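You operate a simulated robot arm through the tools that you are given. There is no shell and no other tool. Be economical: measure what you need, move in short steps, check, and stop when the job is done.

Carry out the task below with a simulated robot arm. There is one attempt and no reset: what you move stays moved.

TASK
Check the orange and the white roller: green tray up to 0.10 mm run-out, red tray if over.
Fine: each on the spindle, dial gauge in, knob half round, dial gauge out again.
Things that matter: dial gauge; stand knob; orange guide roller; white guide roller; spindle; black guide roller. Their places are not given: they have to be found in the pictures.

Only the result counts: the job must be done as asked and must still hold three seconds after the hand-in. Knocking over, shifting, dropping, spilling or breaking anything else fails it.

THE ROBOT
A 6-joint arm with a two-finger parallel gripper, fixed in place. Base frame: the origin is at the foot of the arm, x ahead of it, y to its left, z up. Readings come in mm, degrees, newtons and seconds.
With the tool pointing down near the work surface it reaches from about 140 to 500 mm from the base axis. Its first joint turns from -166.0 to 166.0 degrees. Payload 4.1 kg.
The TCP is the grasp point between the finger pads, 23 mm short of the fingertips. In the tool frame z runs along the fingers and y along their closing line. The gripper opens to 94 mm. The fingers are 38 mm wide and 10 mm thick; the gripper's body (54 by 96 mm) begins 39 mm behind the TCP.
Orientation is that of the tool frame in the base frame, as a unit quaternion [x, y, z, w]. With the fingers straight down and closing along the base's y, the tool's x points along the base's -x, its y along +y and its z along -z.

THE INTERFACE
- The arm moves only by the tool play_rows. Its argument "targets" is text: rows parted by semicolons, each of 7 numbers parted by spaces: the opening, from 0 (shut) to 1 (fully open), then the shift along the base's x, y, z in mm, then the turn, a rotation vector about the base's x, y, z in degrees. In form: jaw x y z wx wy wz; .... A call has 1 to 20 rows; each row is the pose to reach, as a shift and turn from the pose commanded when the call began. Rows are played at 5 a second. More than 50 mm and 8.6 degrees between two rows, or a gripper value outside its range, and nothing of the call is played. A pose out of reach is approached as far as the arm can. The call stops where the force on the tool passes 80 N (or 10 N more than at its start, if that is more) or the arm is blocked; 0.2 s more then pass. The fingers move at their own pace (about 45 mm/s each) and stop on an object; they squeeze with about 41 N. The grip force told is the motor's: it shows also when the fingers shut on nothing. Time passes only in rows, and 0.2 s behind the last, so rows that repeat a pose let the fingers close. It gives the time, the measured TCP pose, the force on the tool (base axes), the opening and the grip force at its end, in the units of the frame above (readings bear some noise).
- Cameras (640 x 400 px; columns grow to the right, rows downward): "scene" is fixed at [399.8, 499.3, 1676.9]; the picture's right is [-0.77, 0.64, 0.00], its down [0.60, 0.73, -0.32] and it looks along [-0.20, -0.24, -0.95] (base axes); focal length 329 px, centre (320, 200). "wrist" rides on the gripper at [86, 16, -74] in the tool frame; the picture's right is [-0.18, 0.98, 0.00], its down [-0.58, -0.11, -0.81] and it looks along [-0.79, -0.15, 0.59] (tool axes); focal length 243 px, centre (320, 200).
- get_image(camera): a new picture of that camera. It takes no simulated time.
- slide_trunk(by): slides the trunk up (or, below 0, down) by that many mm; the arm rides with it, the base frame stays. It gives what a move gives, with no picture.
- measure_at(camera, pixels): for up to 12 pixels [column, row] of the newest picture of that camera ("zoom" is the newest enlarged one), the place [x, y, z] in the base frame of the surface seen there, good to about 3 mm. It takes no simulated time.
- close_up(camera, box): a new picture of the part [left, top, right, bottom] of that camera's present view, enlarged. It takes no simulated time.
- finish_job(): hands the job in; it is judged then, once.

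Go step by step. Measure first, check grasps and placings, and put right what went wrong. The budget is 80 turns and 38 pictures, counting those below and the enlarged ones. Unless the task says otherwise, let go and move clear before handing in, and close with one line.

The tools are called after ">>>" as name(argument=value, ...) on one line, values as JSON. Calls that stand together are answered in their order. play_rows: Moves the arm, as the interface text tells. Its arguments: {"type":"object","properties":{"targets":{"type":"string"}},"required":["targets"]} The other tools are called the same way: slide_trunk (by) slides the trunk up or down; get_image (camera) takes a picture; measure_at (camera, pixels) gives the place of the surface under pixels of a picture; close_up (camera, box) takes an enlarged picture of a part of a camera's view; finish_job () hands the job in.

At the start:

```text
t: 0.0
eef_pos: [260.5, 253.2, 1266.4]
ee_rot: [0.0, 1.0, 0.001, 0.0]
wrist_force: [0.2, 0.6, 0.3]
grip_width: 93.9
finger_force: 0.0
trunk travel left (down, up): [-525.0, 65.0]
```

scene: 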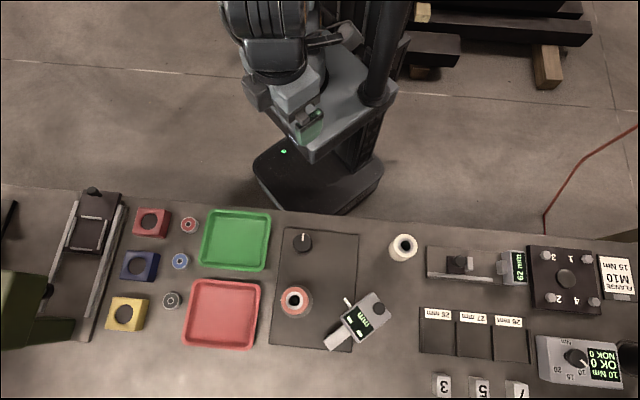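
wrist: 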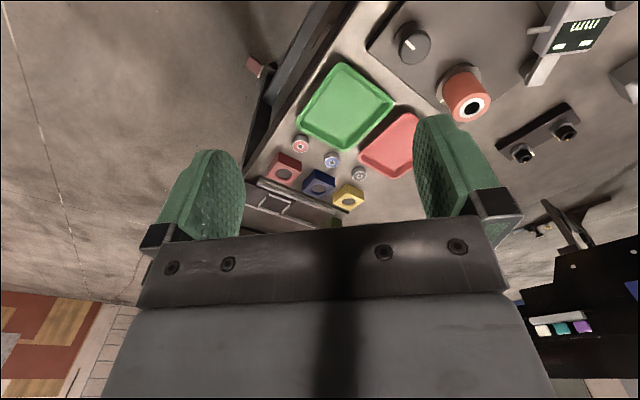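

The orange roller seems to sit on the stand at (296,301), the white one at (403,247), and the dial gauge lies near (358,318). I'll enlarge the stand area.

>>> close_up(camera="scene", box=[260, 215, 430, 365])

>>> measure_at(camera="scene", pixels=[[303, 242], [296, 301], [403, 247], [366, 316], [340, 338], [350, 301], [376, 305], [235, 240], [220, 315], [320, 270], [405, 280]])

```text
2.67 times, centred on (345, 290) of scene
```

zoom: 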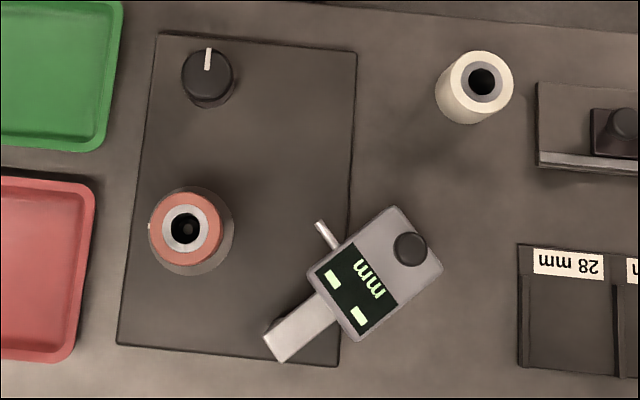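

```text
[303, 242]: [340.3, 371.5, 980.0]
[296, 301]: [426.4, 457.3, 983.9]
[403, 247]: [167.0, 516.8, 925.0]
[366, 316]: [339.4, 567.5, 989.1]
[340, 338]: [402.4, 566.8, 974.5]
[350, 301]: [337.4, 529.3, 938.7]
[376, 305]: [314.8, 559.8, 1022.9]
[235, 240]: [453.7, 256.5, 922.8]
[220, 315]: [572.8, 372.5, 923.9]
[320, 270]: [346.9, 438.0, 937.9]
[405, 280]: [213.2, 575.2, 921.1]
```

The stand carries the knob (zoom 207,75), the orange roller (187,228) and the gauge with its black cap (410,248). I'll measure details and cross-check heights from the wrist view.

>>> measure_at(camera="zoom", pixels=[[187, 200], [187, 228], [155, 228], [320, 226], [333, 243], [410, 246], [380, 225], [432, 268], [350, 330], [275, 345], [305, 310], [480, 58]])

>>> get_image(camera="wrist")

>>> measure_at(camera="wrist", pixels=[[345, 105], [412, 35], [462, 85], [470, 105], [395, 150], [540, 135], [522, 155], [565, 132]])

```text
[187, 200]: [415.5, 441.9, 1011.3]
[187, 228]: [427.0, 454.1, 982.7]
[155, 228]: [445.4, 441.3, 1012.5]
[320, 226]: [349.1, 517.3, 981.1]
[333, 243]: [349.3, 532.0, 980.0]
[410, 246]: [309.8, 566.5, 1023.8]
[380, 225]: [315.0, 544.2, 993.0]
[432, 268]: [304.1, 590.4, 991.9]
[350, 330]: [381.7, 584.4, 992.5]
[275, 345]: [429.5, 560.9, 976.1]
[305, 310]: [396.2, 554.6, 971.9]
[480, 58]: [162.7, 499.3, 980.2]
```

```text
34 pictures are left
```

wrist: 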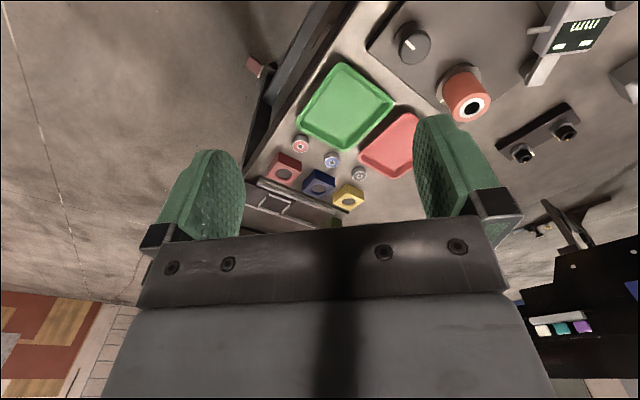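

```text
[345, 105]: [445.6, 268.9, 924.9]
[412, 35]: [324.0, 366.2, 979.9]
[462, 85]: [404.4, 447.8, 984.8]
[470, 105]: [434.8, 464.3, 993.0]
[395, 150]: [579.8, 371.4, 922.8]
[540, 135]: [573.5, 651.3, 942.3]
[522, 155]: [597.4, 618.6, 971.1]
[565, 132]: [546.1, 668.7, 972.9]
```

Both cameras agree: bench at z≈921, stand plate ≈938, roller top ≈1012, spindle at about (428,456). I'll move the hand over toward the gauge for a near look and to test reach.

>>> play_rows(targets="1 -8 38 -15 0 0 0; 1 -16 76 -30 0 0 0; 1 -24 114 -45 0 0 0; 1 -32 152 -60 0 0 0; 1 -40 190 -75 0 0 0; 1 -40 227 -90 0 0 0; 1 -40 250 -106 0 0 0; 1 -40 250 -106 0 0 0")

>>> get_image(camera="wrist")

```text
t: 1.8
eef_pos: [219.8, 502.7, 1161.3]
ee_rot: [-0.001, 1.0, 0.0, 0.0]
wrist_force: [-0.1, -0.1, 0.0]
grip_width: 94.1
finger_force: 0.1
trunk travel left (down, up): [-525.0, 65.0]
```

```text
33 pictures are left
```

wrist: 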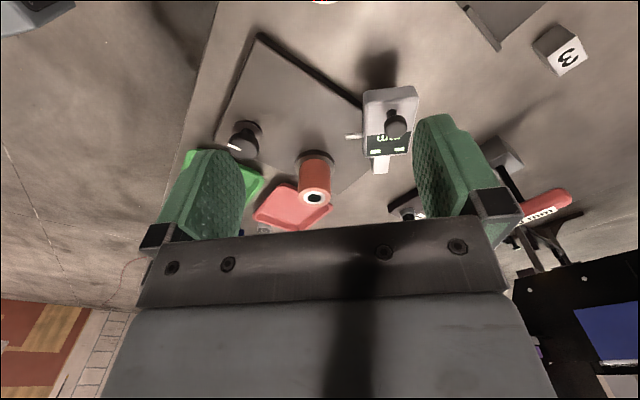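

The view is inverted (right = +y); the gauge with a top knob at (396,123) and plunger at (355,136) are visible. I'll enlarge it.

>>> close_up(camera="wrist", box=[210, 30, 450, 240])

```text
1.90 times, centred on (330, 135) of wrist
```

zoom: 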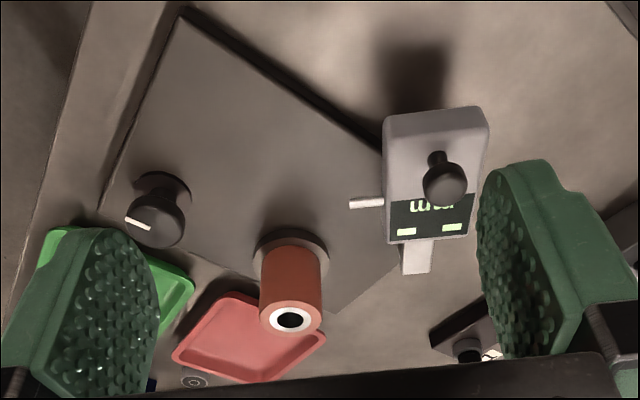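

The gauge sits on an arm whose tail reaches toward (430,561) on the plate, so it probably swings about that end, with the knob on top (310,566,1024) as the handle. I'll go to the handle with open fingers.

>>> play_rows(targets="1 20 15 -20 0 0 0; 1 40 30 -40 0 0 0; 1 60 45 -60 0 0 0; 1 80 60 -80 0 0 0; 1 90 64 -100 0 0 0; 1 90 64 -120 0 0 0; 1 90 64 -140 0 0 0; 1 90 64 -140 0 0 0")

>>> get_image(camera="wrist")

>>> close_up(camera="scene", box=[260, 215, 430, 365])

```text
t: 3.6
eef_pos: [311.8, 568.2, 1021.0]
ee_rot: [0.001, 1.0, 0.001, -0.001]
wrist_force: [0.0, 0.1, -0.7]
grip_width: 94.1
finger_force: 0.0
trunk travel left (down, up): [-525.0, 65.0]
```

```text
31 pictures are left
```

wrist: 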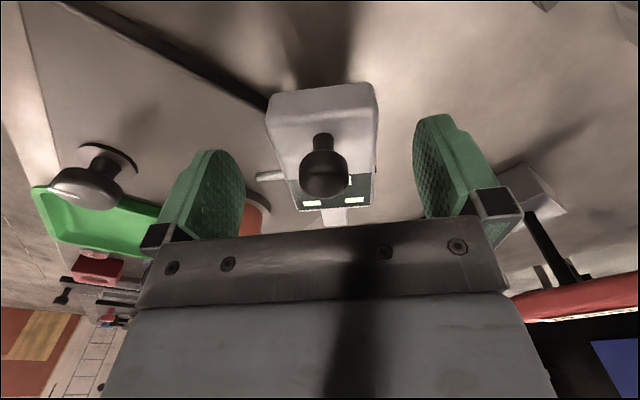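

```text
2.67 times, centred on (345, 290) of scene
```

zoom: 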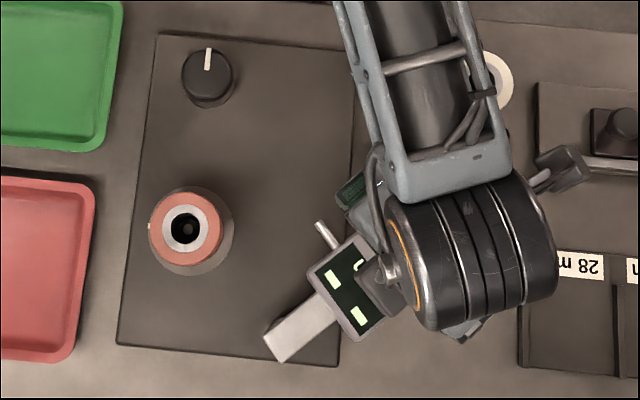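

The knob sits between the fingers at (325,170). I'll close on it.

>>> play_rows(targets="0.5 0 0 0 0 0 0; 0.2 0 0 0 0 0 0; 0.2 0 0 0 0 0 0; 0 0 0 0 0 0 0; 0 0 0 0 0 0 0; 0 0 0 0 0 0 0")

```text
t: 5.0
eef_pos: [310.7, 568.9, 1021.8]
ee_rot: [0.0, 1.0, 0.0, 0.0]
wrist_force: [-1.3, 0.7, -0.5]
grip_width: 23.4
finger_force: 45.5
trunk travel left (down, up): [-525.0, 65.0]
```

Knob held (23.4 mm). I'll try a small 8° swing about the tail end and watch the force.

>>> play_rows(targets="0 0 -4 0 0 0 2; 0 -0.1 -7.9 0 0 0 4; 0 0.1 -11.9 0 0 0 6; 0 0.3 -15.8 0 0 0 8; 0 0.3 -15.8 0 0 0 8")

>>> close_up(camera="scene", box=[260, 215, 430, 365])

```text
t: 6.2
eef_pos: [312.1, 553.8, 1021.9]
ee_rot: [-0.069, 0.998, 0.0, 0.0]
wrist_force: [0.4, 2.7, 2.2]
grip_width: 23.6
finger_force: 45.4
trunk travel left (down, up): [-525.0, 65.0]
```

```text
2.67 times, centred on (345, 290) of scene
```

zoom: 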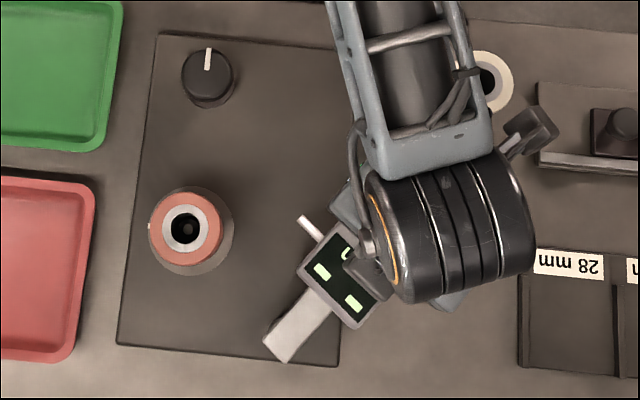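

It swings about the tail end with only ~3 N, as expected. I'll continue to about 40° total.

>>> play_rows(targets="0 1 -7.9 0 0 0 4; 0 2.5 -15.6 0 0 0 8; 0 4.5 -23.3 0 0 0 12; 0 7.1 -30.7 0 0 0 16; 0 10.2 -38 0 0 0 20; 0 13.8 -45 0 0 0 24; 0 17.8 -51.8 0 0 0 28; 0 22.4 -58.3 0 0 0 32; 0 22.4 -58.3 0 0 0 32")

>>> close_up(camera="scene", box=[260, 215, 430, 365])

```text
t: 8.2
eef_pos: [334.9, 493.8, 1020.9]
ee_rot: [-0.343, 0.939, 0.001, 0.001]
wrist_force: [6.7, 8.9, 15.3]
grip_width: 23.5
finger_force: 45.1
trunk travel left (down, up): [-525.0, 65.0]
```

```text
2.67 times, centred on (345, 290) of scene
```

zoom: 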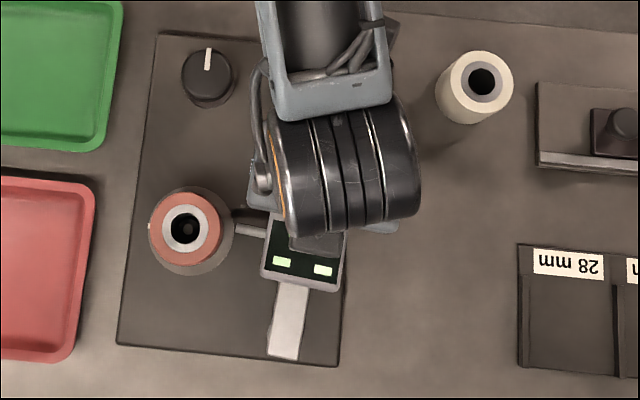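

The plunger is nearly at the roller (zoom 238,230). I'll go on in 2° steps, relieving the slight side force.

>>> play_rows(targets="0 3.4 -2.4 0.5 0 0 2; 0 5.9 -5.4 0.5 0 0 4; 0 5.9 -5.4 0.5 0 0 4")

>>> close_up(camera="scene", box=[280, 265, 370, 355])

```text
t: 9.0
eef_pos: [340.3, 489.6, 1021.8]
ee_rot: [-0.376, 0.927, 0.0, -0.001]
wrist_force: [0.2, 1.4, 4.9]
grip_width: 23.6
finger_force: 44.8
trunk travel left (down, up): [-525.0, 65.0]
```

```text
4.44 times, centred on (325, 310) of scene
```

zoom: 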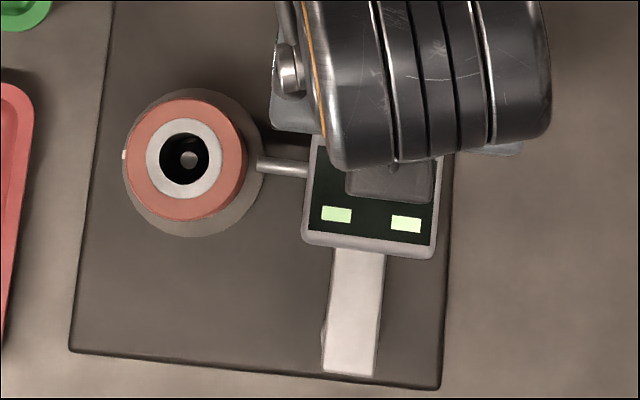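

The plunger tip (258,163) is almost touching; forces are tiny. Next 5° more.

>>> play_rows(targets="0 1.3 -1.4 0 0 0 1; 0 2.7 -2.9 0 0 0 2; 0 4 -4.3 0 0 0 3; 0 5.4 -5.8 0 0 0 4; 0 6.8 -7.1 0 0 0 5; 0 6.8 -7.1 0 0 0 5")

>>> close_up(camera="scene", box=[280, 265, 370, 355])

```text
t: 10.4
eef_pos: [342.4, 485.4, 1021.6]
ee_rot: [-0.416, 0.909, 0.0, 0.002]
wrist_force: [-21.2, 32.7, 5.1]
grip_width: 23.5
finger_force: 45.4
trunk travel left (down, up): [-525.0, 65.0]
```

```text
4.44 times, centred on (325, 310) of scene
```

zoom: 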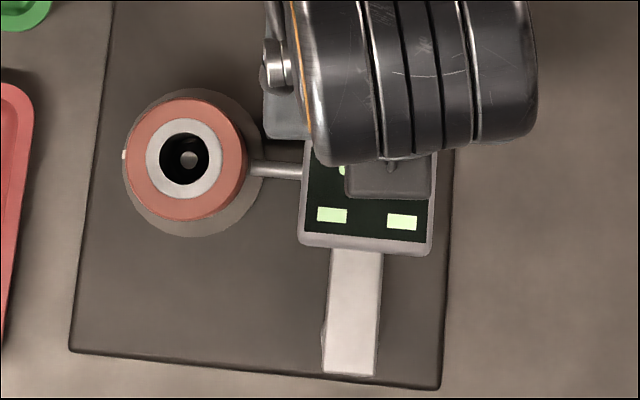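

The plunger touches and the arm met a stop (≈39 N, tangential). I'll relieve the load, open halfway and lift clear.

>>> play_rows(targets="0 -2 1.5 0 0 0 0; 0 -3 2.5 0 0 0 0; 0.45 -3 2.5 0 0 0 0; 0.45 -3 2.5 0 0 0 0; 0.45 -3 2.5 0 0 0 0; 0.45 -3 2.5 20 0 0 0; 0.45 -3 2.5 50 0 0 0; 0.45 -3 2.5 90 0 0 0; 0.45 -3 -35 90 0 0 0; 0.45 -3 -75 90 0 0 -8; 0.45 -3 -115 90 0 0 -16; 0.45 -3 -115 90 0 0 -16")

>>> close_up(camera="scene", box=[275, 225, 385, 355])

```text
t: 13.0
eef_pos: [342.5, 367.1, 1110.3]
ee_rot: [-0.284, 0.959, 0.0, 0.0]
wrist_force: [0.5, -1.1, -0.6]
grip_width: 42.1
finger_force: 0.0
trunk travel left (down, up): [-525.0, 65.0]
```

```text
3.08 times, centred on (330, 290) of scene
```

zoom: 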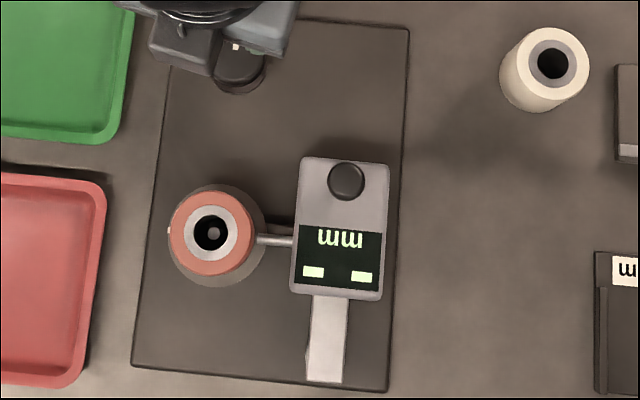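

The gauge stays in against the roller and shows "-- mm". Now I turn the hand to −90° above the stand knob (340.5,371,980), so I can do the half turn in one grip.

>>> play_rows(targets="1 0 0 0 0 0 -8; 1 0 0 0 0 0 -16; 1 0 0 0 0 0 -24; 1 0 0 0 0 0 -32; 1 0 0 0 0 0 -40; 1 0 0 0 0 0 -48; 1 0 0 0 0 0 -56; 1 0 0 0 0 0 -64; 1 0 0 0 0 0 -72; 1 0 0 0 0 0 -80; 1 0 0 0 0 0 -88; 1 -1 2 0 0 0 -96; 1 -2 4 0 0 0 -104; 1 -2 4 0 0 0 -112; 1 -2 4 0 0 0 -120; 1 -2 4 0 0 0 -123; 1 -2 4 -20 0 0 -123; 1 -2 4 -40 0 0 -123; 1 -2 4 -60 0 0 -123; 1 -2 4 -60 0 0 -123")

>>> get_image(camera="wrist")

```text
t: 17.2
eef_pos: [341.9, 368.6, 1050.9]
ee_rot: [0.708, 0.707, 0.0, 0.0]
wrist_force: [-0.2, -0.1, -0.2]
grip_width: 93.9
finger_force: 0.1
trunk travel left (down, up): [-525.0, 65.0]
```

```text
24 pictures are left
```

wrist: 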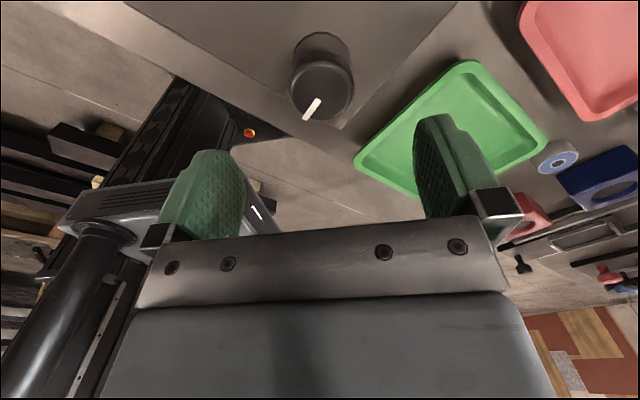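

The knob (322,85) is lined up between the fingers. Descend to z≈971 and close.

>>> play_rows(targets="0.8 0 1 -20 0 0 0; 0.8 0 1 -40 0 0 0; 0.7 0 1 -60 0 0 0; 0.7 0 1 -70 0 0 0; 0.7 0 1 -80 0 0 0; 0.3 0 1 -80 0 0 0; 0.3 0 1 -80 0 0 0; 0.3 0 1 -80 0 0 0; 0.3 0 1 -80 0 0 0")

>>> get_image(camera="wrist")

```text
t: 19.2
eef_pos: [343.2, 370.7, 970.2]
ee_rot: [0.707, 0.707, 0.0, 0.001]
wrist_force: [8.8, 0.1, -2.3]
grip_width: 41.5
finger_force: 44.4
trunk travel left (down, up): [-525.0, 65.0]
```

```text
23 pictures are left
```

wrist: 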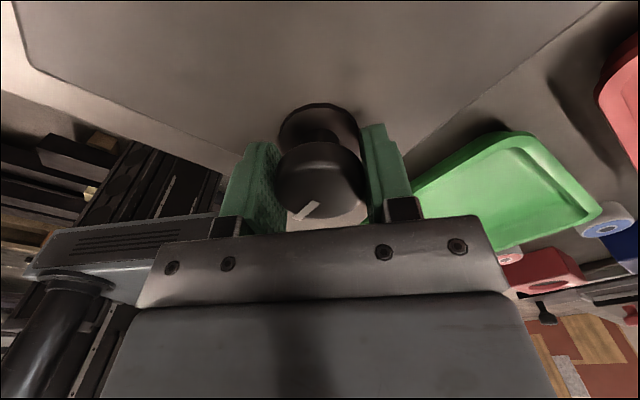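

Knob gripped (41.5 mm). I'll turn it 160°, then the remaining.

>>> play_rows(targets="0.2 1.5 0 0 0 0 8; 0.2 1.5 0 0 0 0 16; 0.2 1.5 0 0 0 0 24; 0.2 1.5 0 0 0 0 32; 0.2 1.5 0 0 0 0 40; 0.2 1.5 0 0 0 0 48; 0.2 1.5 0 0 0 0 56; 0.2 1.5 0 0 0 0 64; 0.2 1.5 0 0 0 0 72; 0.2 1.5 0 0 0 0 80; 0.2 1.5 0 0 0 0 88; 0.2 1.5 0 0 0 0 96; 0.2 1.5 0 0 0 0 104; 0.2 1.5 0 0 0 0 112; 0.2 1.5 0 0 0 0 120; 0.2 1.5 0 0 0 0 128; 0.2 1.5 0 0 0 0 136; 0.2 1.5 0 0 0 0 144; 0.2 1.5 0 0 0 0 152; 0.2 1.5 0 0 0 0 160")

>>> close_up(camera="scene", box=[275, 225, 385, 355])

```text
t: 23.4
eef_pos: [343.1, 371.4, 971.9]
ee_rot: [-0.574, 0.819, 0.0, 0.0]
wrist_force: [3.7, 1.4, -6.0]
grip_width: 41.4
finger_force: 46.0
trunk travel left (down, up): [-525.0, 65.0]
```

```text
3.08 times, centred on (330, 290) of scene
```

zoom: 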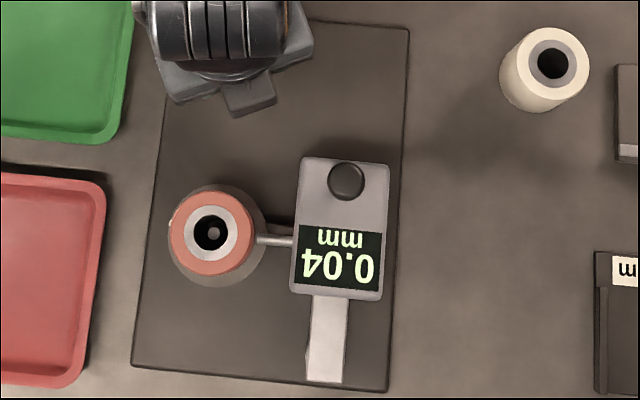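

The gauge now reads 0.04 mm at 160°. I'll complete the half turn (to ~184°) and read again.

>>> play_rows(targets="0.2 0 0 0 0 0 8; 0.2 0 0 0 0 0 16; 0.2 0 0 0 0 0 24; 0.2 0 0 0 0 0 24; 0.2 0 0 0 0 0 24")

>>> close_up(camera="scene", box=[275, 225, 385, 355])

```text
t: 24.6
eef_pos: [342.6, 371.1, 970.9]
ee_rot: [0.731, -0.682, 0.0, -0.001]
wrist_force: [3.2, 2.8, -7.6]
grip_width: 41.2
finger_force: 44.6
trunk travel left (down, up): [-525.0, 65.0]
```

```text
3.08 times, centred on (330, 290) of scene
```

zoom: 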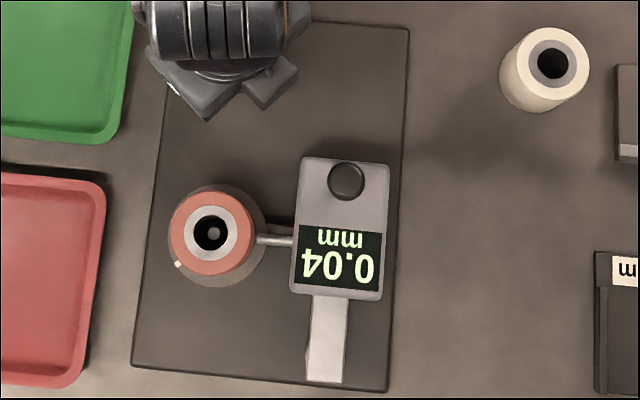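

Reading is steady after the half turn. I'll release the knob, rise, and take a sharper reading plus measure the handle.

>>> play_rows(targets="0.7 0 0 0 0 0 0; 0.7 0 0 0 0 0 0; 0.7 0 0 0 0 0 0; 0.7 0 0 20 0 0 0; 0.7 0 0 50 0 0 0; 0.6 0 0 80 0 0 0; 0.5 0 0 100 0 0 -8; 0.5 0 0 110 0 0 -16; 0.5 0 0 110 0 0 -24; 0.5 0 0 110 0 0 -32; 0.5 0 0 110 0 0 -40; 0.5 0 0 110 0 0 -45")

>>> close_up(camera="scene", box=[310, 270, 355, 315])

>>> measure_at(camera="scene", pixels=[[338, 283]])

```text
t: 27.2
eef_pos: [344.6, 370.1, 1082.2]
ee_rot: [-0.414, 0.91, 0.001, 0.0]
wrist_force: [0.5, 0.9, -0.3]
grip_width: 47.2
finger_force: 0.1
trunk travel left (down, up): [-525.0, 65.0]
```

```text
8.89 times, centred on (332, 292) of scene
```

zoom: 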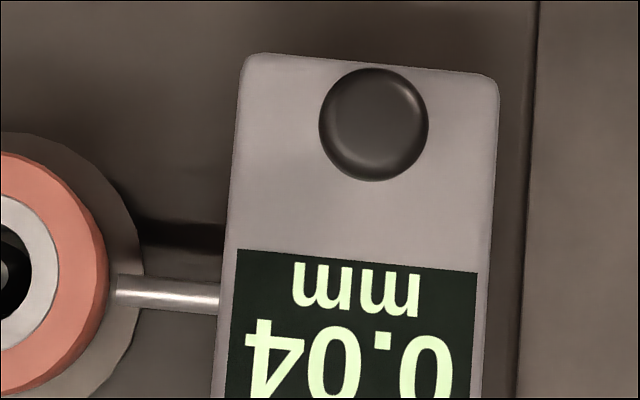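

```text
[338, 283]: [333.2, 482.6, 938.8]
```

It reads 0.04 mm: orange goes to green. Measuring the handle.

>>> measure_at(camera="zoom", pixels=[[374, 122], [340, 122], [410, 122], [374, 90], [374, 160], [110, 292]])

```text
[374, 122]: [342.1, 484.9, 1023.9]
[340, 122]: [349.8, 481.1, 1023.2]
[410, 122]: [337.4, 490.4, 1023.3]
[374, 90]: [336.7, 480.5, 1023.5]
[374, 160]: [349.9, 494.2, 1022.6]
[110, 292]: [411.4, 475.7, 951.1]
```

Going to the handle at (343,486), descending and gripping it.

>>> play_rows(targets="0.5 0 40 0 0 0 0; 0.5 0 80 0 0 0 0; 0.5 0 115 0 0 0 0; 0.5 0 115 -20 0 0 0; 0.5 0 115 -40 0 0 0; 0.5 0 115 -60 0 0 0; 0 0 115 -60 0 0 0; 0 0 115 -60 0 0 0; 0 0 115 -60 0 0 0")

```text
t: 29.2
eef_pos: [342.3, 487.3, 1021.6]
ee_rot: [-0.415, 0.91, -0.001, -0.001]
wrist_force: [-1.4, -0.2, -2.6]
grip_width: 23.7
finger_force: 44.6
trunk travel left (down, up): [-525.0, 65.0]
```

Handle gripped again. I'll swing the gauge back out (47°), release and rise.

>>> play_rows(targets="0 -6.3 6.8 0 0 0 -5; 0 -12 14.1 0 0 0 -10; 0 -17 21.9 0 0 0 -15; 0 -21.3 30.1 0 0 0 -20; 0 -24.9 38.7 0 0 0 -25; 0 -27.7 47.5 0 0 0 -30; 0 -29.8 56.5 0 0 0 -35; 0 -31 65.7 0 0 0 -40; 0 -31.5 74.9 0 0 0 -45; 0 -31.5 78.7 0 0 0 -47; 0 -31.5 78.7 0 0 0 -47; 0.6 -31.5 78.7 0 0 0 -47; 0.6 -31.5 78.7 0 0 0 -47; 0.6 -31.5 78.7 0 0 0 -47; 1 -31.5 78.7 20 0 0 -47; 1 -31.5 78.7 60 0 0 -47; 1 -31.5 78.7 100 0 0 -47; 1 -31.5 50 100 0 0 -47")

>>> close_up(camera="scene", box=[260, 215, 430, 365])

```text
t: 33.0
eef_pos: [310.6, 535.3, 1123.0]
ee_rot: [-0.017, 1.0, -0.001, 0.0]
wrist_force: [0.2, 0.1, -0.6]
grip_width: 94.1
finger_force: 0.0
trunk travel left (down, up): [-525.0, 65.0]
```

```text
2.67 times, centred on (345, 290) of scene
```

zoom: 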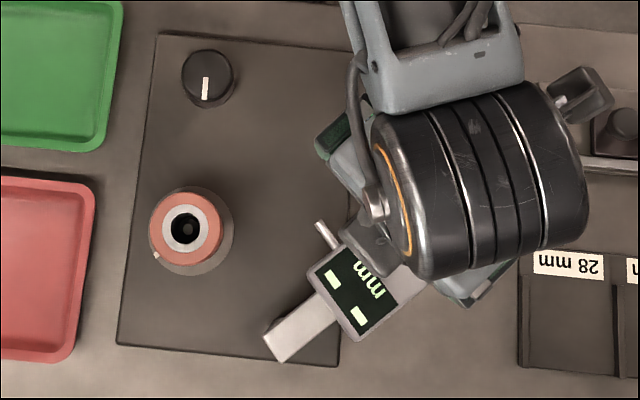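

Gauge is out again. Measuring the roller tops for centres (orange ring around (187,228)).

>>> measure_at(camera="zoom", pixels=[[167, 228], [206, 228], [187, 210], [187, 246], [158, 228], [216, 228], [187, 197], [187, 258], [155, 257], [187, 228]])

```text
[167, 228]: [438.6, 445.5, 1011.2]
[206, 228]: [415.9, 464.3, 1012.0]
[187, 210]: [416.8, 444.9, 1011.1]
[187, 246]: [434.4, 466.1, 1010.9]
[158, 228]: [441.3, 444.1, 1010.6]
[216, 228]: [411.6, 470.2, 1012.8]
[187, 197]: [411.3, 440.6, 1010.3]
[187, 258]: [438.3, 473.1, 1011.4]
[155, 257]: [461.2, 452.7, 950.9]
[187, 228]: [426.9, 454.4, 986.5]
```

Orange centre ≈ (426,456), top 1011, seat 951. I'll move above and descend to TCP z≈1000.

>>> play_rows(targets="1 25 -17 -10 0 0 0; 1 50 -34 -20 0 0 -1; 1 75 -51 -30 0 0 -2; 1 100 -69 -40 0 0 -2; 1 115.5 -79.5 -55 0 0 -2; 1 115.5 -79.5 -60 0 0 -2; 1 115.5 -79.5 -60 0 0 -2")

>>> get_image(camera="wrist")

```text
t: 34.6
eef_pos: [427.5, 457.2, 1062.2]
ee_rot: [-0.001, 1.0, 0.0, -0.001]
wrist_force: [0.3, 0.6, -0.2]
grip_width: 93.9
finger_force: 0.0
trunk travel left (down, up): [-525.0, 65.0]
```

```text
18 pictures are left
```

wrist: 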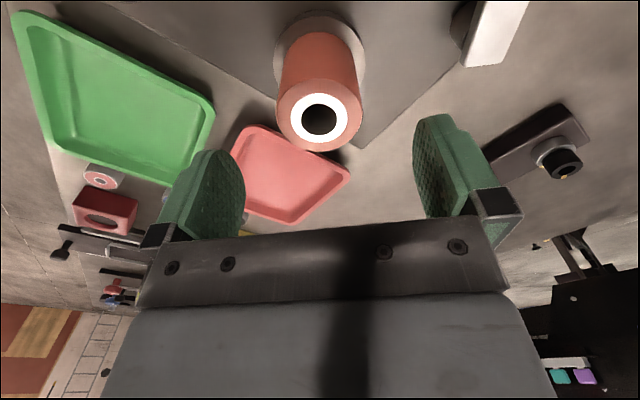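

Aligned over the roller (319,118). Descend and close.

>>> play_rows(targets="1 -1 -1 -20 0 0 0; 1 -1 -1 -40 0 0 0; 1 -1 -1 -61 0 0 0; 0.7 -1 -1 -61 0 0 0; 0.5 -1 -1 -61 0 0 0; 0.3 -1 -1 -61 0 0 0; 0.3 -1 -1 -61 0 0 0; 0.3 -1 -1 -61 0 0 0")

```text
t: 36.4
eef_pos: [427.4, 455.2, 1000.7]
ee_rot: [0.0, 1.0, 0.0, -0.001]
wrist_force: [0.1, -0.1, -1.3]
grip_width: 51.1
finger_force: 41.0
trunk travel left (down, up): [-525.0, 65.0]
```

Held at 51.1 mm. Lift 70 mm straight up, then carry to above the green tray centre (451,262).

>>> play_rows(targets="0.3 0 0 15 0 0 0; 0.3 0 0 30 0 0 0; 0.3 0 0 50 0 0 0; 0.3 0 0 70 0 0 0; 0.3 5 -35 70 0 0 0; 0.3 10 -70 70 0 0 0; 0.3 14 -105 70 0 0 0; 0.3 18 -140 70 0 0 0; 0.3 22 -170 70 0 0 0; 0.3 24 -194 65 0 0 0; 0.3 24 -194 40 0 0 0; 0.3 24 -194 15 0 0 0; 0.3 24 -194 0 0 0 0; 0.3 24 -194 0 0 0 0")

>>> close_up(camera="scene", box=[180, 190, 340, 350])

```text
t: 39.4
eef_pos: [449.8, 261.4, 1004.0]
ee_rot: [-0.001, 1.0, 0.002, 0.003]
wrist_force: [0.8, -0.4, 20.7]
grip_width: 51.0
finger_force: 41.0
trunk travel left (down, up): [-525.0, 65.0]
```

```text
2.50 times, centred on (260, 270) of scene
```

zoom: 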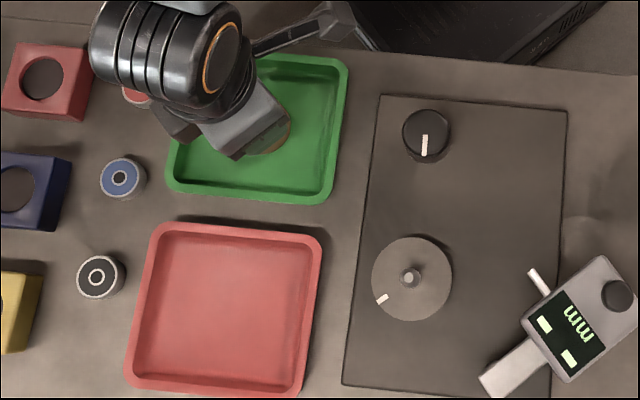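

The tool feels +20.7 N at z≈1004, earlier than expected, so something touches. Look from the wrist.

>>> get_image(camera="wrist")

>>> measure_at(camera="zoom", pixels=[[412, 276], [432, 276], [395, 255], [430, 310], [320, 100], [300, 190], [270, 150], [225, 185]])

```text
16 pictures are left
```

wrist: 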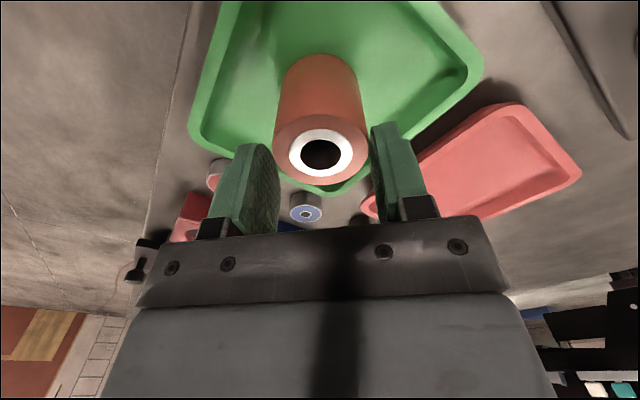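

```text
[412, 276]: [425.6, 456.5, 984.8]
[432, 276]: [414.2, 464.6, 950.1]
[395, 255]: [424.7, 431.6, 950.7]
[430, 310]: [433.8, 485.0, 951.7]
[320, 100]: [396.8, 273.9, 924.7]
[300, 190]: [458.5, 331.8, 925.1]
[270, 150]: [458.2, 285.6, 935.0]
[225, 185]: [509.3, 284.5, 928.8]
```

I'll measure the roller's top and foot in this wrist view.

>>> measure_at(camera="wrist", pixels=[[350, 155], [295, 155], [322, 155], [320, 60], [285, 100], [355, 100], [320, 30], [318, 110], [320, 175], [400, 60]])

```text
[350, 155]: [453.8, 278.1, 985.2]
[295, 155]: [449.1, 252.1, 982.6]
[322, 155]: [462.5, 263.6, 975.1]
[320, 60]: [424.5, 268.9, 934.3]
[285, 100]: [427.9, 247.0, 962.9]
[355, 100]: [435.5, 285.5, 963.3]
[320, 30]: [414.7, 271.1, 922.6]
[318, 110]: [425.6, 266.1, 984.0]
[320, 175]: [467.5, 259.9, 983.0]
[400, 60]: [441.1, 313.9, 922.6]
```

The roller's top is at z≈984 (foot at 924): it slid in the fingers but stands upright on the tray floor. I'll open and rise.

>>> play_rows(targets="0.3 0 0 2 0 0 0; 0.75 0 0 2 0 0 0; 0.75 0 0 2 0 0 0; 0.75 0 0 2 0 0 0; 0.75 0 0 20 0 0 0; 0.75 0 0 50 0 0 0; 0.75 0 0 90 0 0 0; 0.75 -40 20 100 0 0 0; 0.75 -80 40 110 0 0 0; 0.75 -110 60 110 0 0 0")

>>> close_up(camera="scene", box=[180, 190, 340, 350])

```text
t: 41.6
eef_pos: [336.6, 321.4, 1112.0]
ee_rot: [-0.001, 1.0, 0.0, 0.0]
wrist_force: [-0.7, 0.3, 0.2]
grip_width: 70.5
finger_force: 0.2
trunk travel left (down, up): [-525.0, 65.0]
```

```text
2.50 times, centred on (260, 270) of scene
```

zoom: 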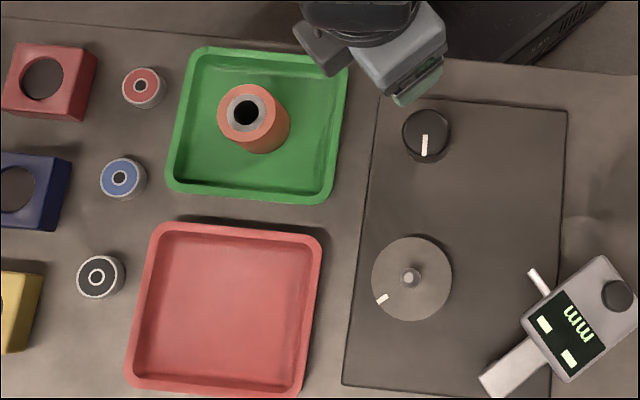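

Orange stands in the green tray; the spindle pin (409,276) is free. Now the white roller up close.

>>> close_up(camera="scene", box=[380, 225, 425, 270])

>>> measure_at(camera="scene", pixels=[[403, 256]])

```text
8.89 times, centred on (402, 248) of scene
```

zoom: 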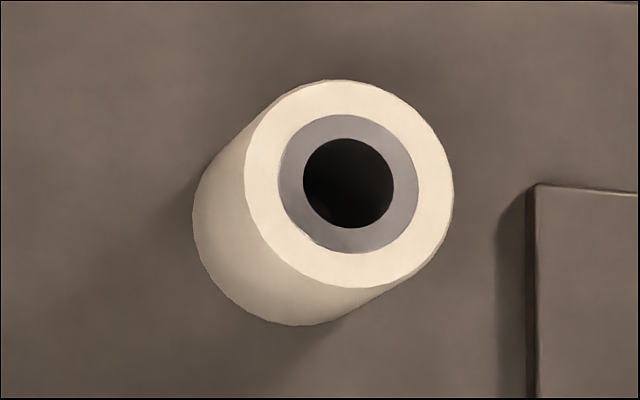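

```text
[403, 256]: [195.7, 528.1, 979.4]
```

>>> measure_at(camera="zoom", pixels=[[265, 184], [435, 184], [349, 100], [349, 270], [290, 184], [408, 184], [349, 122], [349, 245]])

```text
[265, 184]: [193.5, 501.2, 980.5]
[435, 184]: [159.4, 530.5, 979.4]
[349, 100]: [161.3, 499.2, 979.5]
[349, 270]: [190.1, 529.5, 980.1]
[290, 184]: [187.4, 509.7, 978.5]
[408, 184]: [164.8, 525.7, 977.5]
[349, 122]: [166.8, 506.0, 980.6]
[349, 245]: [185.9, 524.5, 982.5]
```

White centre ≈ (176,516), top 980. I'll travel above it at a safe height.

>>> play_rows(targets="0.9 -27 32 0 0 0 0; 0.9 -54 64 0 0 0 0; 0.9 -81 97 0 0 0 0; 0.9 -108 130 0 0 0 0; 0.9 -135 163 0 0 0 0; 0.9 -160.6 194.6 -20 0 0 0; 0.9 -160.6 194.6 -50 0 0 0; 0.9 -160.6 194.6 -62 0 0 0; 0.9 -160.6 194.6 -62 0 0 0")

>>> get_image(camera="wrist")

```text
t: 43.6
eef_pos: [181.0, 516.7, 1048.2]
ee_rot: [0.001, 1.0, 0.0, 0.0]
wrist_force: [0.4, 0.4, 0.1]
grip_width: 84.7
finger_force: 0.1
trunk travel left (down, up): [-525.0, 65.0]
```

```text
13 pictures are left
```

wrist: 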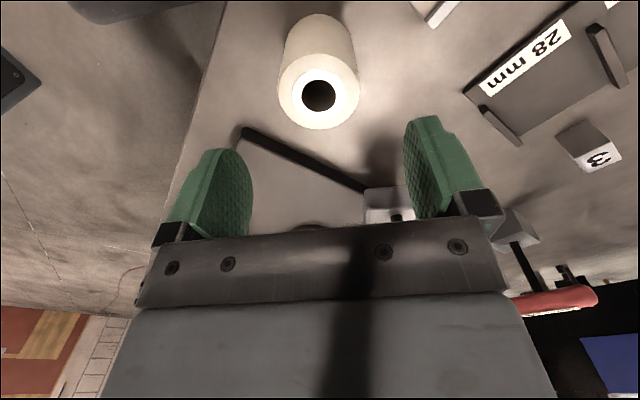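

The previous reading lagged a little; x is ~4 mm over. Correct and descend to TCP z≈950, then close gently.

>>> play_rows(targets="0.9 -4 -0.5 -20 0 0 0; 0.9 -4 -0.5 -40 0 0 0; 0.9 -4 -0.5 -60 0 0 0; 0.9 -4 -0.5 -80 0 0 0; 0.9 -4 -0.5 -90 0 0 0; 0.9 -4 -0.5 -98 0 0 0; 0.75 -4 -0.5 -98 0 0 0; 0.65 -4 -0.5 -98 0 0 0; 0.55 -4 -0.5 -98 0 0 0; 0.3 -4 -0.5 -98 0 0 0; 0.3 -4 -0.5 -98 0 0 0; 0.3 -4 -0.5 -98 0 0 0; 0.3 -4 -0.5 -98 0 0 0")

>>> get_image(camera="wrist")

```text
t: 46.4
eef_pos: [175.8, 516.6, 949.3]
ee_rot: [0.0, 1.0, -0.001, 0.0]
wrist_force: [0.3, 0.0, -0.4]
grip_width: 51.2
finger_force: 41.0
trunk travel left (down, up): [-525.0, 65.0]
```

```text
12 pictures are left
```

wrist: 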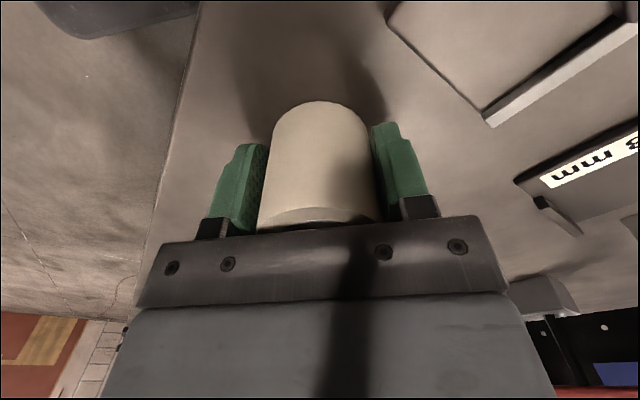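

White held (51.2 mm). Lift slowly and check for slipping.

>>> play_rows(targets="0.2 0 0 4 0 0 0; 0.2 0 0 10 0 0 0; 0.2 0 0 20 0 0 0; 0.2 0 0 30 0 0 0; 0.2 0 0 42 0 0 0; 0.2 0 0 54 0 0 0; 0.2 0 0 66 0 0 0; 0.2 0 0 78 0 0 0; 0.2 0 0 90 0 0 0; 0.2 0 0 102 0 0 0; 0.2 0 0 110 0 0 0; 0.2 0 0 115 0 0 0; 0.2 0 0 115 0 0 0")

>>> get_image(camera="wrist")

```text
t: 49.2
eef_pos: [174.6, 515.6, 1066.6]
ee_rot: [0.0, 1.0, 0.0, 0.001]
wrist_force: [0.4, -1.5, -1.3]
grip_width: 51.6
finger_force: 41.0
trunk travel left (down, up): [-525.0, 65.0]
```

```text
11 pictures are left
```

wrist: 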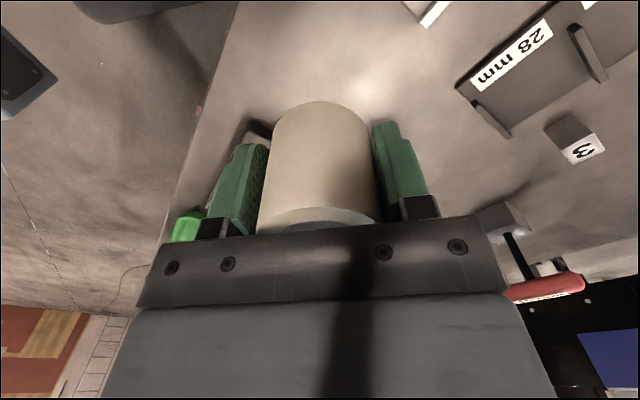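

No slip. Measuring the roller in hand to find its true centre.

>>> measure_at(camera="wrist", pixels=[[318, 112], [318, 150], [318, 190], [280, 150], [360, 150], [318, 220]])

```text
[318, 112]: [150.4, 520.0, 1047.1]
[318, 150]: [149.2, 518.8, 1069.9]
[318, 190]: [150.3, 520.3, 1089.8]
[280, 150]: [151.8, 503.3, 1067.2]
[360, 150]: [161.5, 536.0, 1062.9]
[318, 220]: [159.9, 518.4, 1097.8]
```

Roller centre is at the TCP within ~1 mm. Carry it over the spindle (426.3,455.8), skirting the gauge.

>>> play_rows(targets="0.2 20 -15 0 0 0 0; 0.2 40 -30 0 0 0 0; 0.2 60 -45 0 0 0 0; 0.2 80 -60 0 0 0 0; 0.2 100 -75 0 0 0 0; 0.2 125 -85 0 0 0 0; 0.2 150 -85 0 0 0 0; 0.2 175 -80 0 0 0 0; 0.2 200 -73 0 0 0 0; 0.2 225 -66 0 0 0 0; 0.2 242 -62 0 0 0 0; 0.2 250.5 -60.5 0 0 0 0; 0.2 250.5 -60.5 0 0 0 0; 0.2 250.5 -60.5 -10 0 0 0; 0.2 250.5 -60.5 -20 0 0 0; 0.2 250.5 -60.5 -30 0 0 0; 0.2 250.5 -60.5 -30 0 0 0")

>>> get_image(camera="wrist")

```text
t: 52.8
eef_pos: [426.0, 455.1, 1033.6]
ee_rot: [0.0, 1.0, 0.0, 0.0]
wrist_force: [0.0, 0.7, -2.5]
grip_width: 51.6
finger_force: 41.2
trunk travel left (down, up): [-525.0, 65.0]
```

```text
10 pictures are left
```

wrist: 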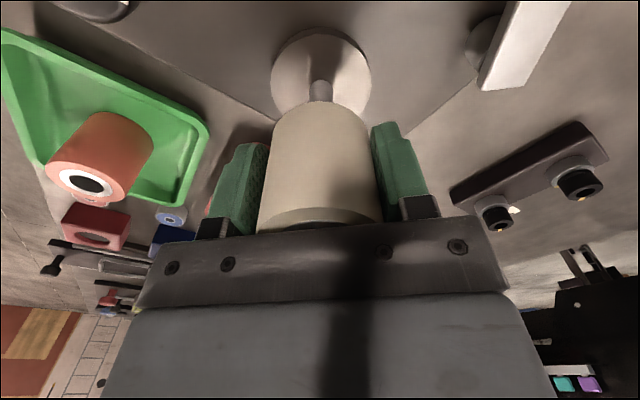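

The pin (320,90) lines up with the roller. Lower slowly onto it.

>>> play_rows(targets="0.2 0.3 0.5 -8 0 0 0; 0.2 0.3 0.5 -16 0 0 0; 0.2 0.3 0.5 -22 0 0 0; 0.2 0.3 0.5 -28 0 0 0; 0.2 0.3 0.5 -33 0 0 0; 0.2 0.3 0.5 -33 0 0 0")

```text
t: 54.2
eef_pos: [425.8, 454.7, 1001.8]
ee_rot: [-0.001, 1.0, 0.0, 0.0]
wrist_force: [-0.4, 0.4, -1.3]
grip_width: 51.5
finger_force: 40.7
trunk travel left (down, up): [-525.0, 65.0]
```

No contact force at all; the bore is over the pin. Lower the rest.

>>> play_rows(targets="0.2 0 0 -6 0 0 0; 0.2 0 0 -12 0 0 0; 0.2 0 0 -17 0 0 0; 0.2 0 0 -20 0 0 0; 0.2 0 0 -22 0 0 0; 0.2 0 0 -22 0 0 0")

```text
t: 55.6
eef_pos: [425.8, 455.5, 982.3]
ee_rot: [0.0, 1.0, 0.001, 0.001]
wrist_force: [0.3, -1.0, 6.0]
grip_width: 51.3
finger_force: 40.9
trunk travel left (down, up): [-525.0, 65.0]
```

Seated with 6 N. Open, rise and move over above the gauge handle (310.5,567).

>>> play_rows(targets="0.75 0 0 0 0 0 0; 0.75 0 0 0 0 0 0; 0.75 0 0 0 0 0 0; 0.75 0 0 20 0 0 0; 0.75 0 0 50 0 0 0; 0.75 0 0 90 0 0 0; 0.75 -25 25 90 0 0 0; 0.6 -50 50 90 0 0 0; 0.6 -75 75 90 0 0 0; 0.6 -100 100 90 0 0 0; 0.6 -115.5 112 90 0 0 0; 0.6 -115.5 112 90 0 0 0")

>>> close_up(camera="scene", box=[260, 215, 430, 365])

```text
t: 58.2
eef_pos: [312.4, 567.0, 1070.1]
ee_rot: [0.0, 1.0, 0.0, 0.0]
wrist_force: [0.6, -0.1, -0.1]
grip_width: 56.2
finger_force: 0.1
trunk travel left (down, up): [-525.0, 65.0]
```

```text
2.67 times, centred on (345, 290) of scene
```

zoom: 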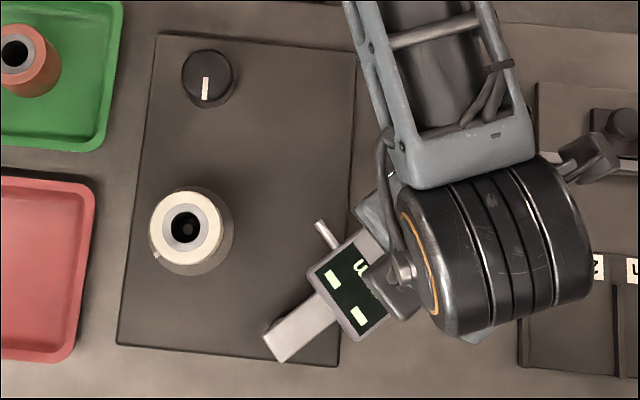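

White sits like the orange did. Descend on the handle and grip.

>>> play_rows(targets="0.6 -1 0.5 -20 0 0 0; 0.6 -1 0.5 -40 0 0 0; 0.6 -1 0.5 -49 0 0 0; 0 -1 0.5 -49 0 0 0; 0 -1 0.5 -49 0 0 0; 0 -1 0.5 -49 0 0 0; 0 -1 0.5 -49 0 0 0")

```text
t: 59.8
eef_pos: [310.9, 568.5, 1020.7]
ee_rot: [0.0, 1.0, 0.001, -0.001]
wrist_force: [-1.1, -1.2, -1.0]
grip_width: 23.4
finger_force: 45.2
trunk travel left (down, up): [-525.0, 65.0]
```

Handle gripped (23.4 mm); swing the gauge in along the learned arc.

>>> play_rows(targets="0 0 -9.3 0 0 0 5; 0 0.7 -18.5 0 0 0 10; 0 2.2 -27.7 0 0 0 15; 0 4.5 -36.6 0 0 0 20; 0 7.6 -45.4 0 0 0 25; 0 11.5 -53.8 0 0 0 30; 0 16 -61.9 0 0 0 35; 0 21.3 -69.5 0 0 0 40; 0 25.9 -75.3 0 0 0 44; 0 28.4 -78 0 0 0 46; 0 31 -80.7 0 0 0 48; 0 33 -82.6 0 0 0 49.5; 0 33 -82.6 0 0 0 49.5")

```text
t: 62.6
eef_pos: [340.5, 484.7, 1020.4]
ee_rot: [-0.419, 0.908, -0.001, -0.001]
wrist_force: [-14.4, -8.6, -15.8]
grip_width: 23.3
finger_force: 45.0
trunk travel left (down, up): [-525.0, 65.0]
```

Nearly there but only light load; push a bit further to the stop as before.

>>> play_rows(targets="0 0 -1.5 0 0 0 0; 0 0.5 -3 0 0 0 0.5; 0 0.5 -3.5 0 0 0 0.5; 0 0.5 -3.5 0 0 0 0.5")

>>> close_up(camera="scene", box=[280, 265, 370, 355])

```text
t: 63.6
eef_pos: [341.5, 484.8, 1021.8]
ee_rot: [-0.424, 0.906, 0.001, 0.001]
wrist_force: [-16.4, 17.2, -15.9]
grip_width: 23.7
finger_force: 45.1
trunk travel left (down, up): [-525.0, 65.0]
```

```text
4.44 times, centred on (325, 310) of scene
```

zoom: 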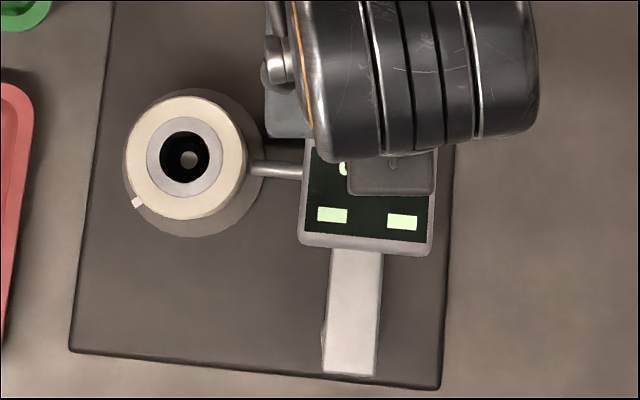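

Plunger touches as before (zoom 250,167). Release, rise, and travel over the stand knob while turning the hand back.

>>> play_rows(targets="0 -1.5 2 0 0 0 0; 0.45 -1.5 2 0 0 0 0; 0.45 -1.5 2 0 0 0 0; 0.45 -1.5 2 0 0 0 0; 0.45 -1.5 2 20 0 0 0; 0.45 -1.5 2 50 0 0 0; 0.45 -1.5 2 90 0 0 0; 0.45 -1.5 -35 90 0 0 -8; 1 -1.5 -75 90 0 0 -16; 1 -1.5 -113 90 0 0 -24; 1 -1.5 -113 90 0 0 -32; 1 -1.5 -113 90 0 0 -40; 1 -1.5 -113 90 0 0 -48; 1 -1.5 -113 90 0 0 -56; 1 -1.5 -113 90 0 0 -64; 1 -1.5 -113 90 0 0 -72; 1 -1.5 -113 90 0 0 -80; 1 -1.5 -113 90 0 0 -80")

```text
t: 67.4
eef_pos: [343.2, 368.7, 1112.4]
ee_rot: [0.26, 0.966, 0.0, 0.001]
wrist_force: [0.1, -0.2, 0.3]
grip_width: 93.9
finger_force: 0.1
trunk travel left (down, up): [-525.0, 65.0]
```

Hand at −30° over the knob; finish turning to −90°, descend to z≈971 and grip.

>>> play_rows(targets="0.8 0 1 -10 0 0 -8; 0.8 0 2 -20 0 0 -16; 0.8 -0.5 2 -30 0 0 -24; 0.8 -0.5 2 -40 0 0 -32; 0.8 -0.5 2 -50 0 0 -40; 0.8 -0.5 2 -60 0 0 -48; 0.8 -0.5 2 -70 0 0 -56; 0.75 -0.5 2 -75 0 0 -60; 0.7 -0.5 2 -95 0 0 -60; 0.7 -0.5 2 -115 0 0 -60; 0.7 -0.5 2 -130 0 0 -60; 0.7 -0.5 2 -141 0 0 -60; 0.2 -0.5 2 -141 0 0 -60; 0.2 -0.5 2 -141 0 0 -60; 0.2 -0.5 2 -141 0 0 -60; 0.2 -0.5 2 -141 0 0 -60")

```text
t: 70.8
eef_pos: [342.6, 371.0, 971.1]
ee_rot: [0.707, 0.707, 0.0, 0.0]
wrist_force: [10.8, 0.5, -3.1]
grip_width: 41.6
finger_force: 45.3
trunk travel left (down, up): [-525.0, 65.0]
```

Knob gripped. Turn 160°.

>>> play_rows(targets="0.2 1.5 0 0 0 0 8; 0.2 1.5 0 0 0 0 16; 0.2 1.5 0 0 0 0 24; 0.2 1.5 0 0 0 0 32; 0.2 1.5 0 0 0 0 40; 0.2 1.5 0 0 0 0 48; 0.2 1.5 0 0 0 0 56; 0.2 1.5 0 0 0 0 64; 0.2 1.5 0 0 0 0 72; 0.2 1.5 0 0 0 0 80; 0.2 1.5 0 0 0 0 88; 0.2 1.5 0 0 0 0 96; 0.2 1.5 0 0 0 0 104; 0.2 1.5 0 0 0 0 112; 0.2 1.5 0 0 0 0 120; 0.2 1.5 0 0 0 0 128; 0.2 1.5 0 0 0 0 136; 0.2 1.5 0 0 0 0 144; 0.2 1.5 0 0 0 0 152; 0.2 1.5 0 0 0 0 160")

>>> play_rows(targets="0.2 0 0 0 0 0 8; 0.2 0 0 0 0 0 16; 0.2 0 0 0 0 0 24; 0.2 0 0 0 0 0 24; 0.2 0 0 0 0 0 24")

>>> close_up(camera="scene", box=[290, 270, 355, 325])

```text
t: 75.0
eef_pos: [343.4, 371.4, 971.7]
ee_rot: [-0.573, 0.819, -0.001, 0.0]
wrist_force: [-1.0, 1.6, -2.9]
grip_width: 40.3
finger_force: 45.3
trunk travel left (down, up): [-525.0, 65.0]
```

```text
t: 76.2
eef_pos: [343.0, 370.6, 970.5]
ee_rot: [0.732, -0.681, 0.0, 0.0]
wrist_force: [-0.5, -0.2, -4.6]
grip_width: 41.0
finger_force: 45.4
trunk travel left (down, up): [-525.0, 65.0]
```

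```text
7.27 times, centred on (322, 298) of scene
```

zoom: 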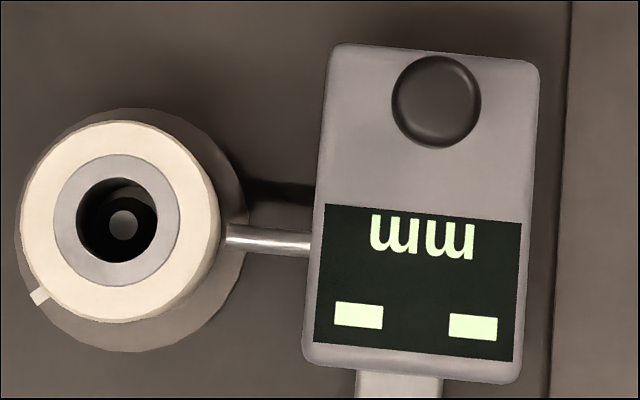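

The display still shows "--" and the disc mark (40,297) hasn't moved, so the knob probably did not turn (end stop?). Check the pointer with the wrist camera.

>>> get_image(camera="wrist")

```text
6 pictures are left
```

wrist: 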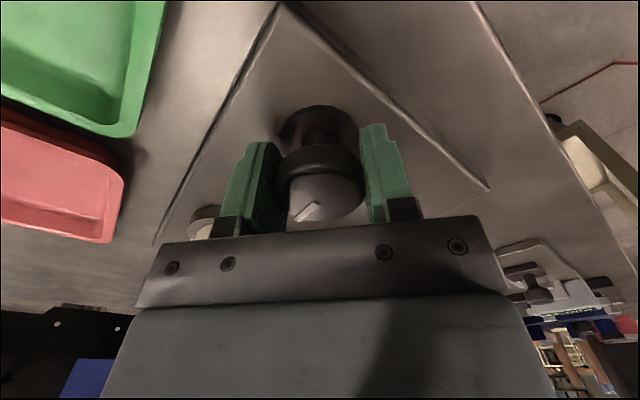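

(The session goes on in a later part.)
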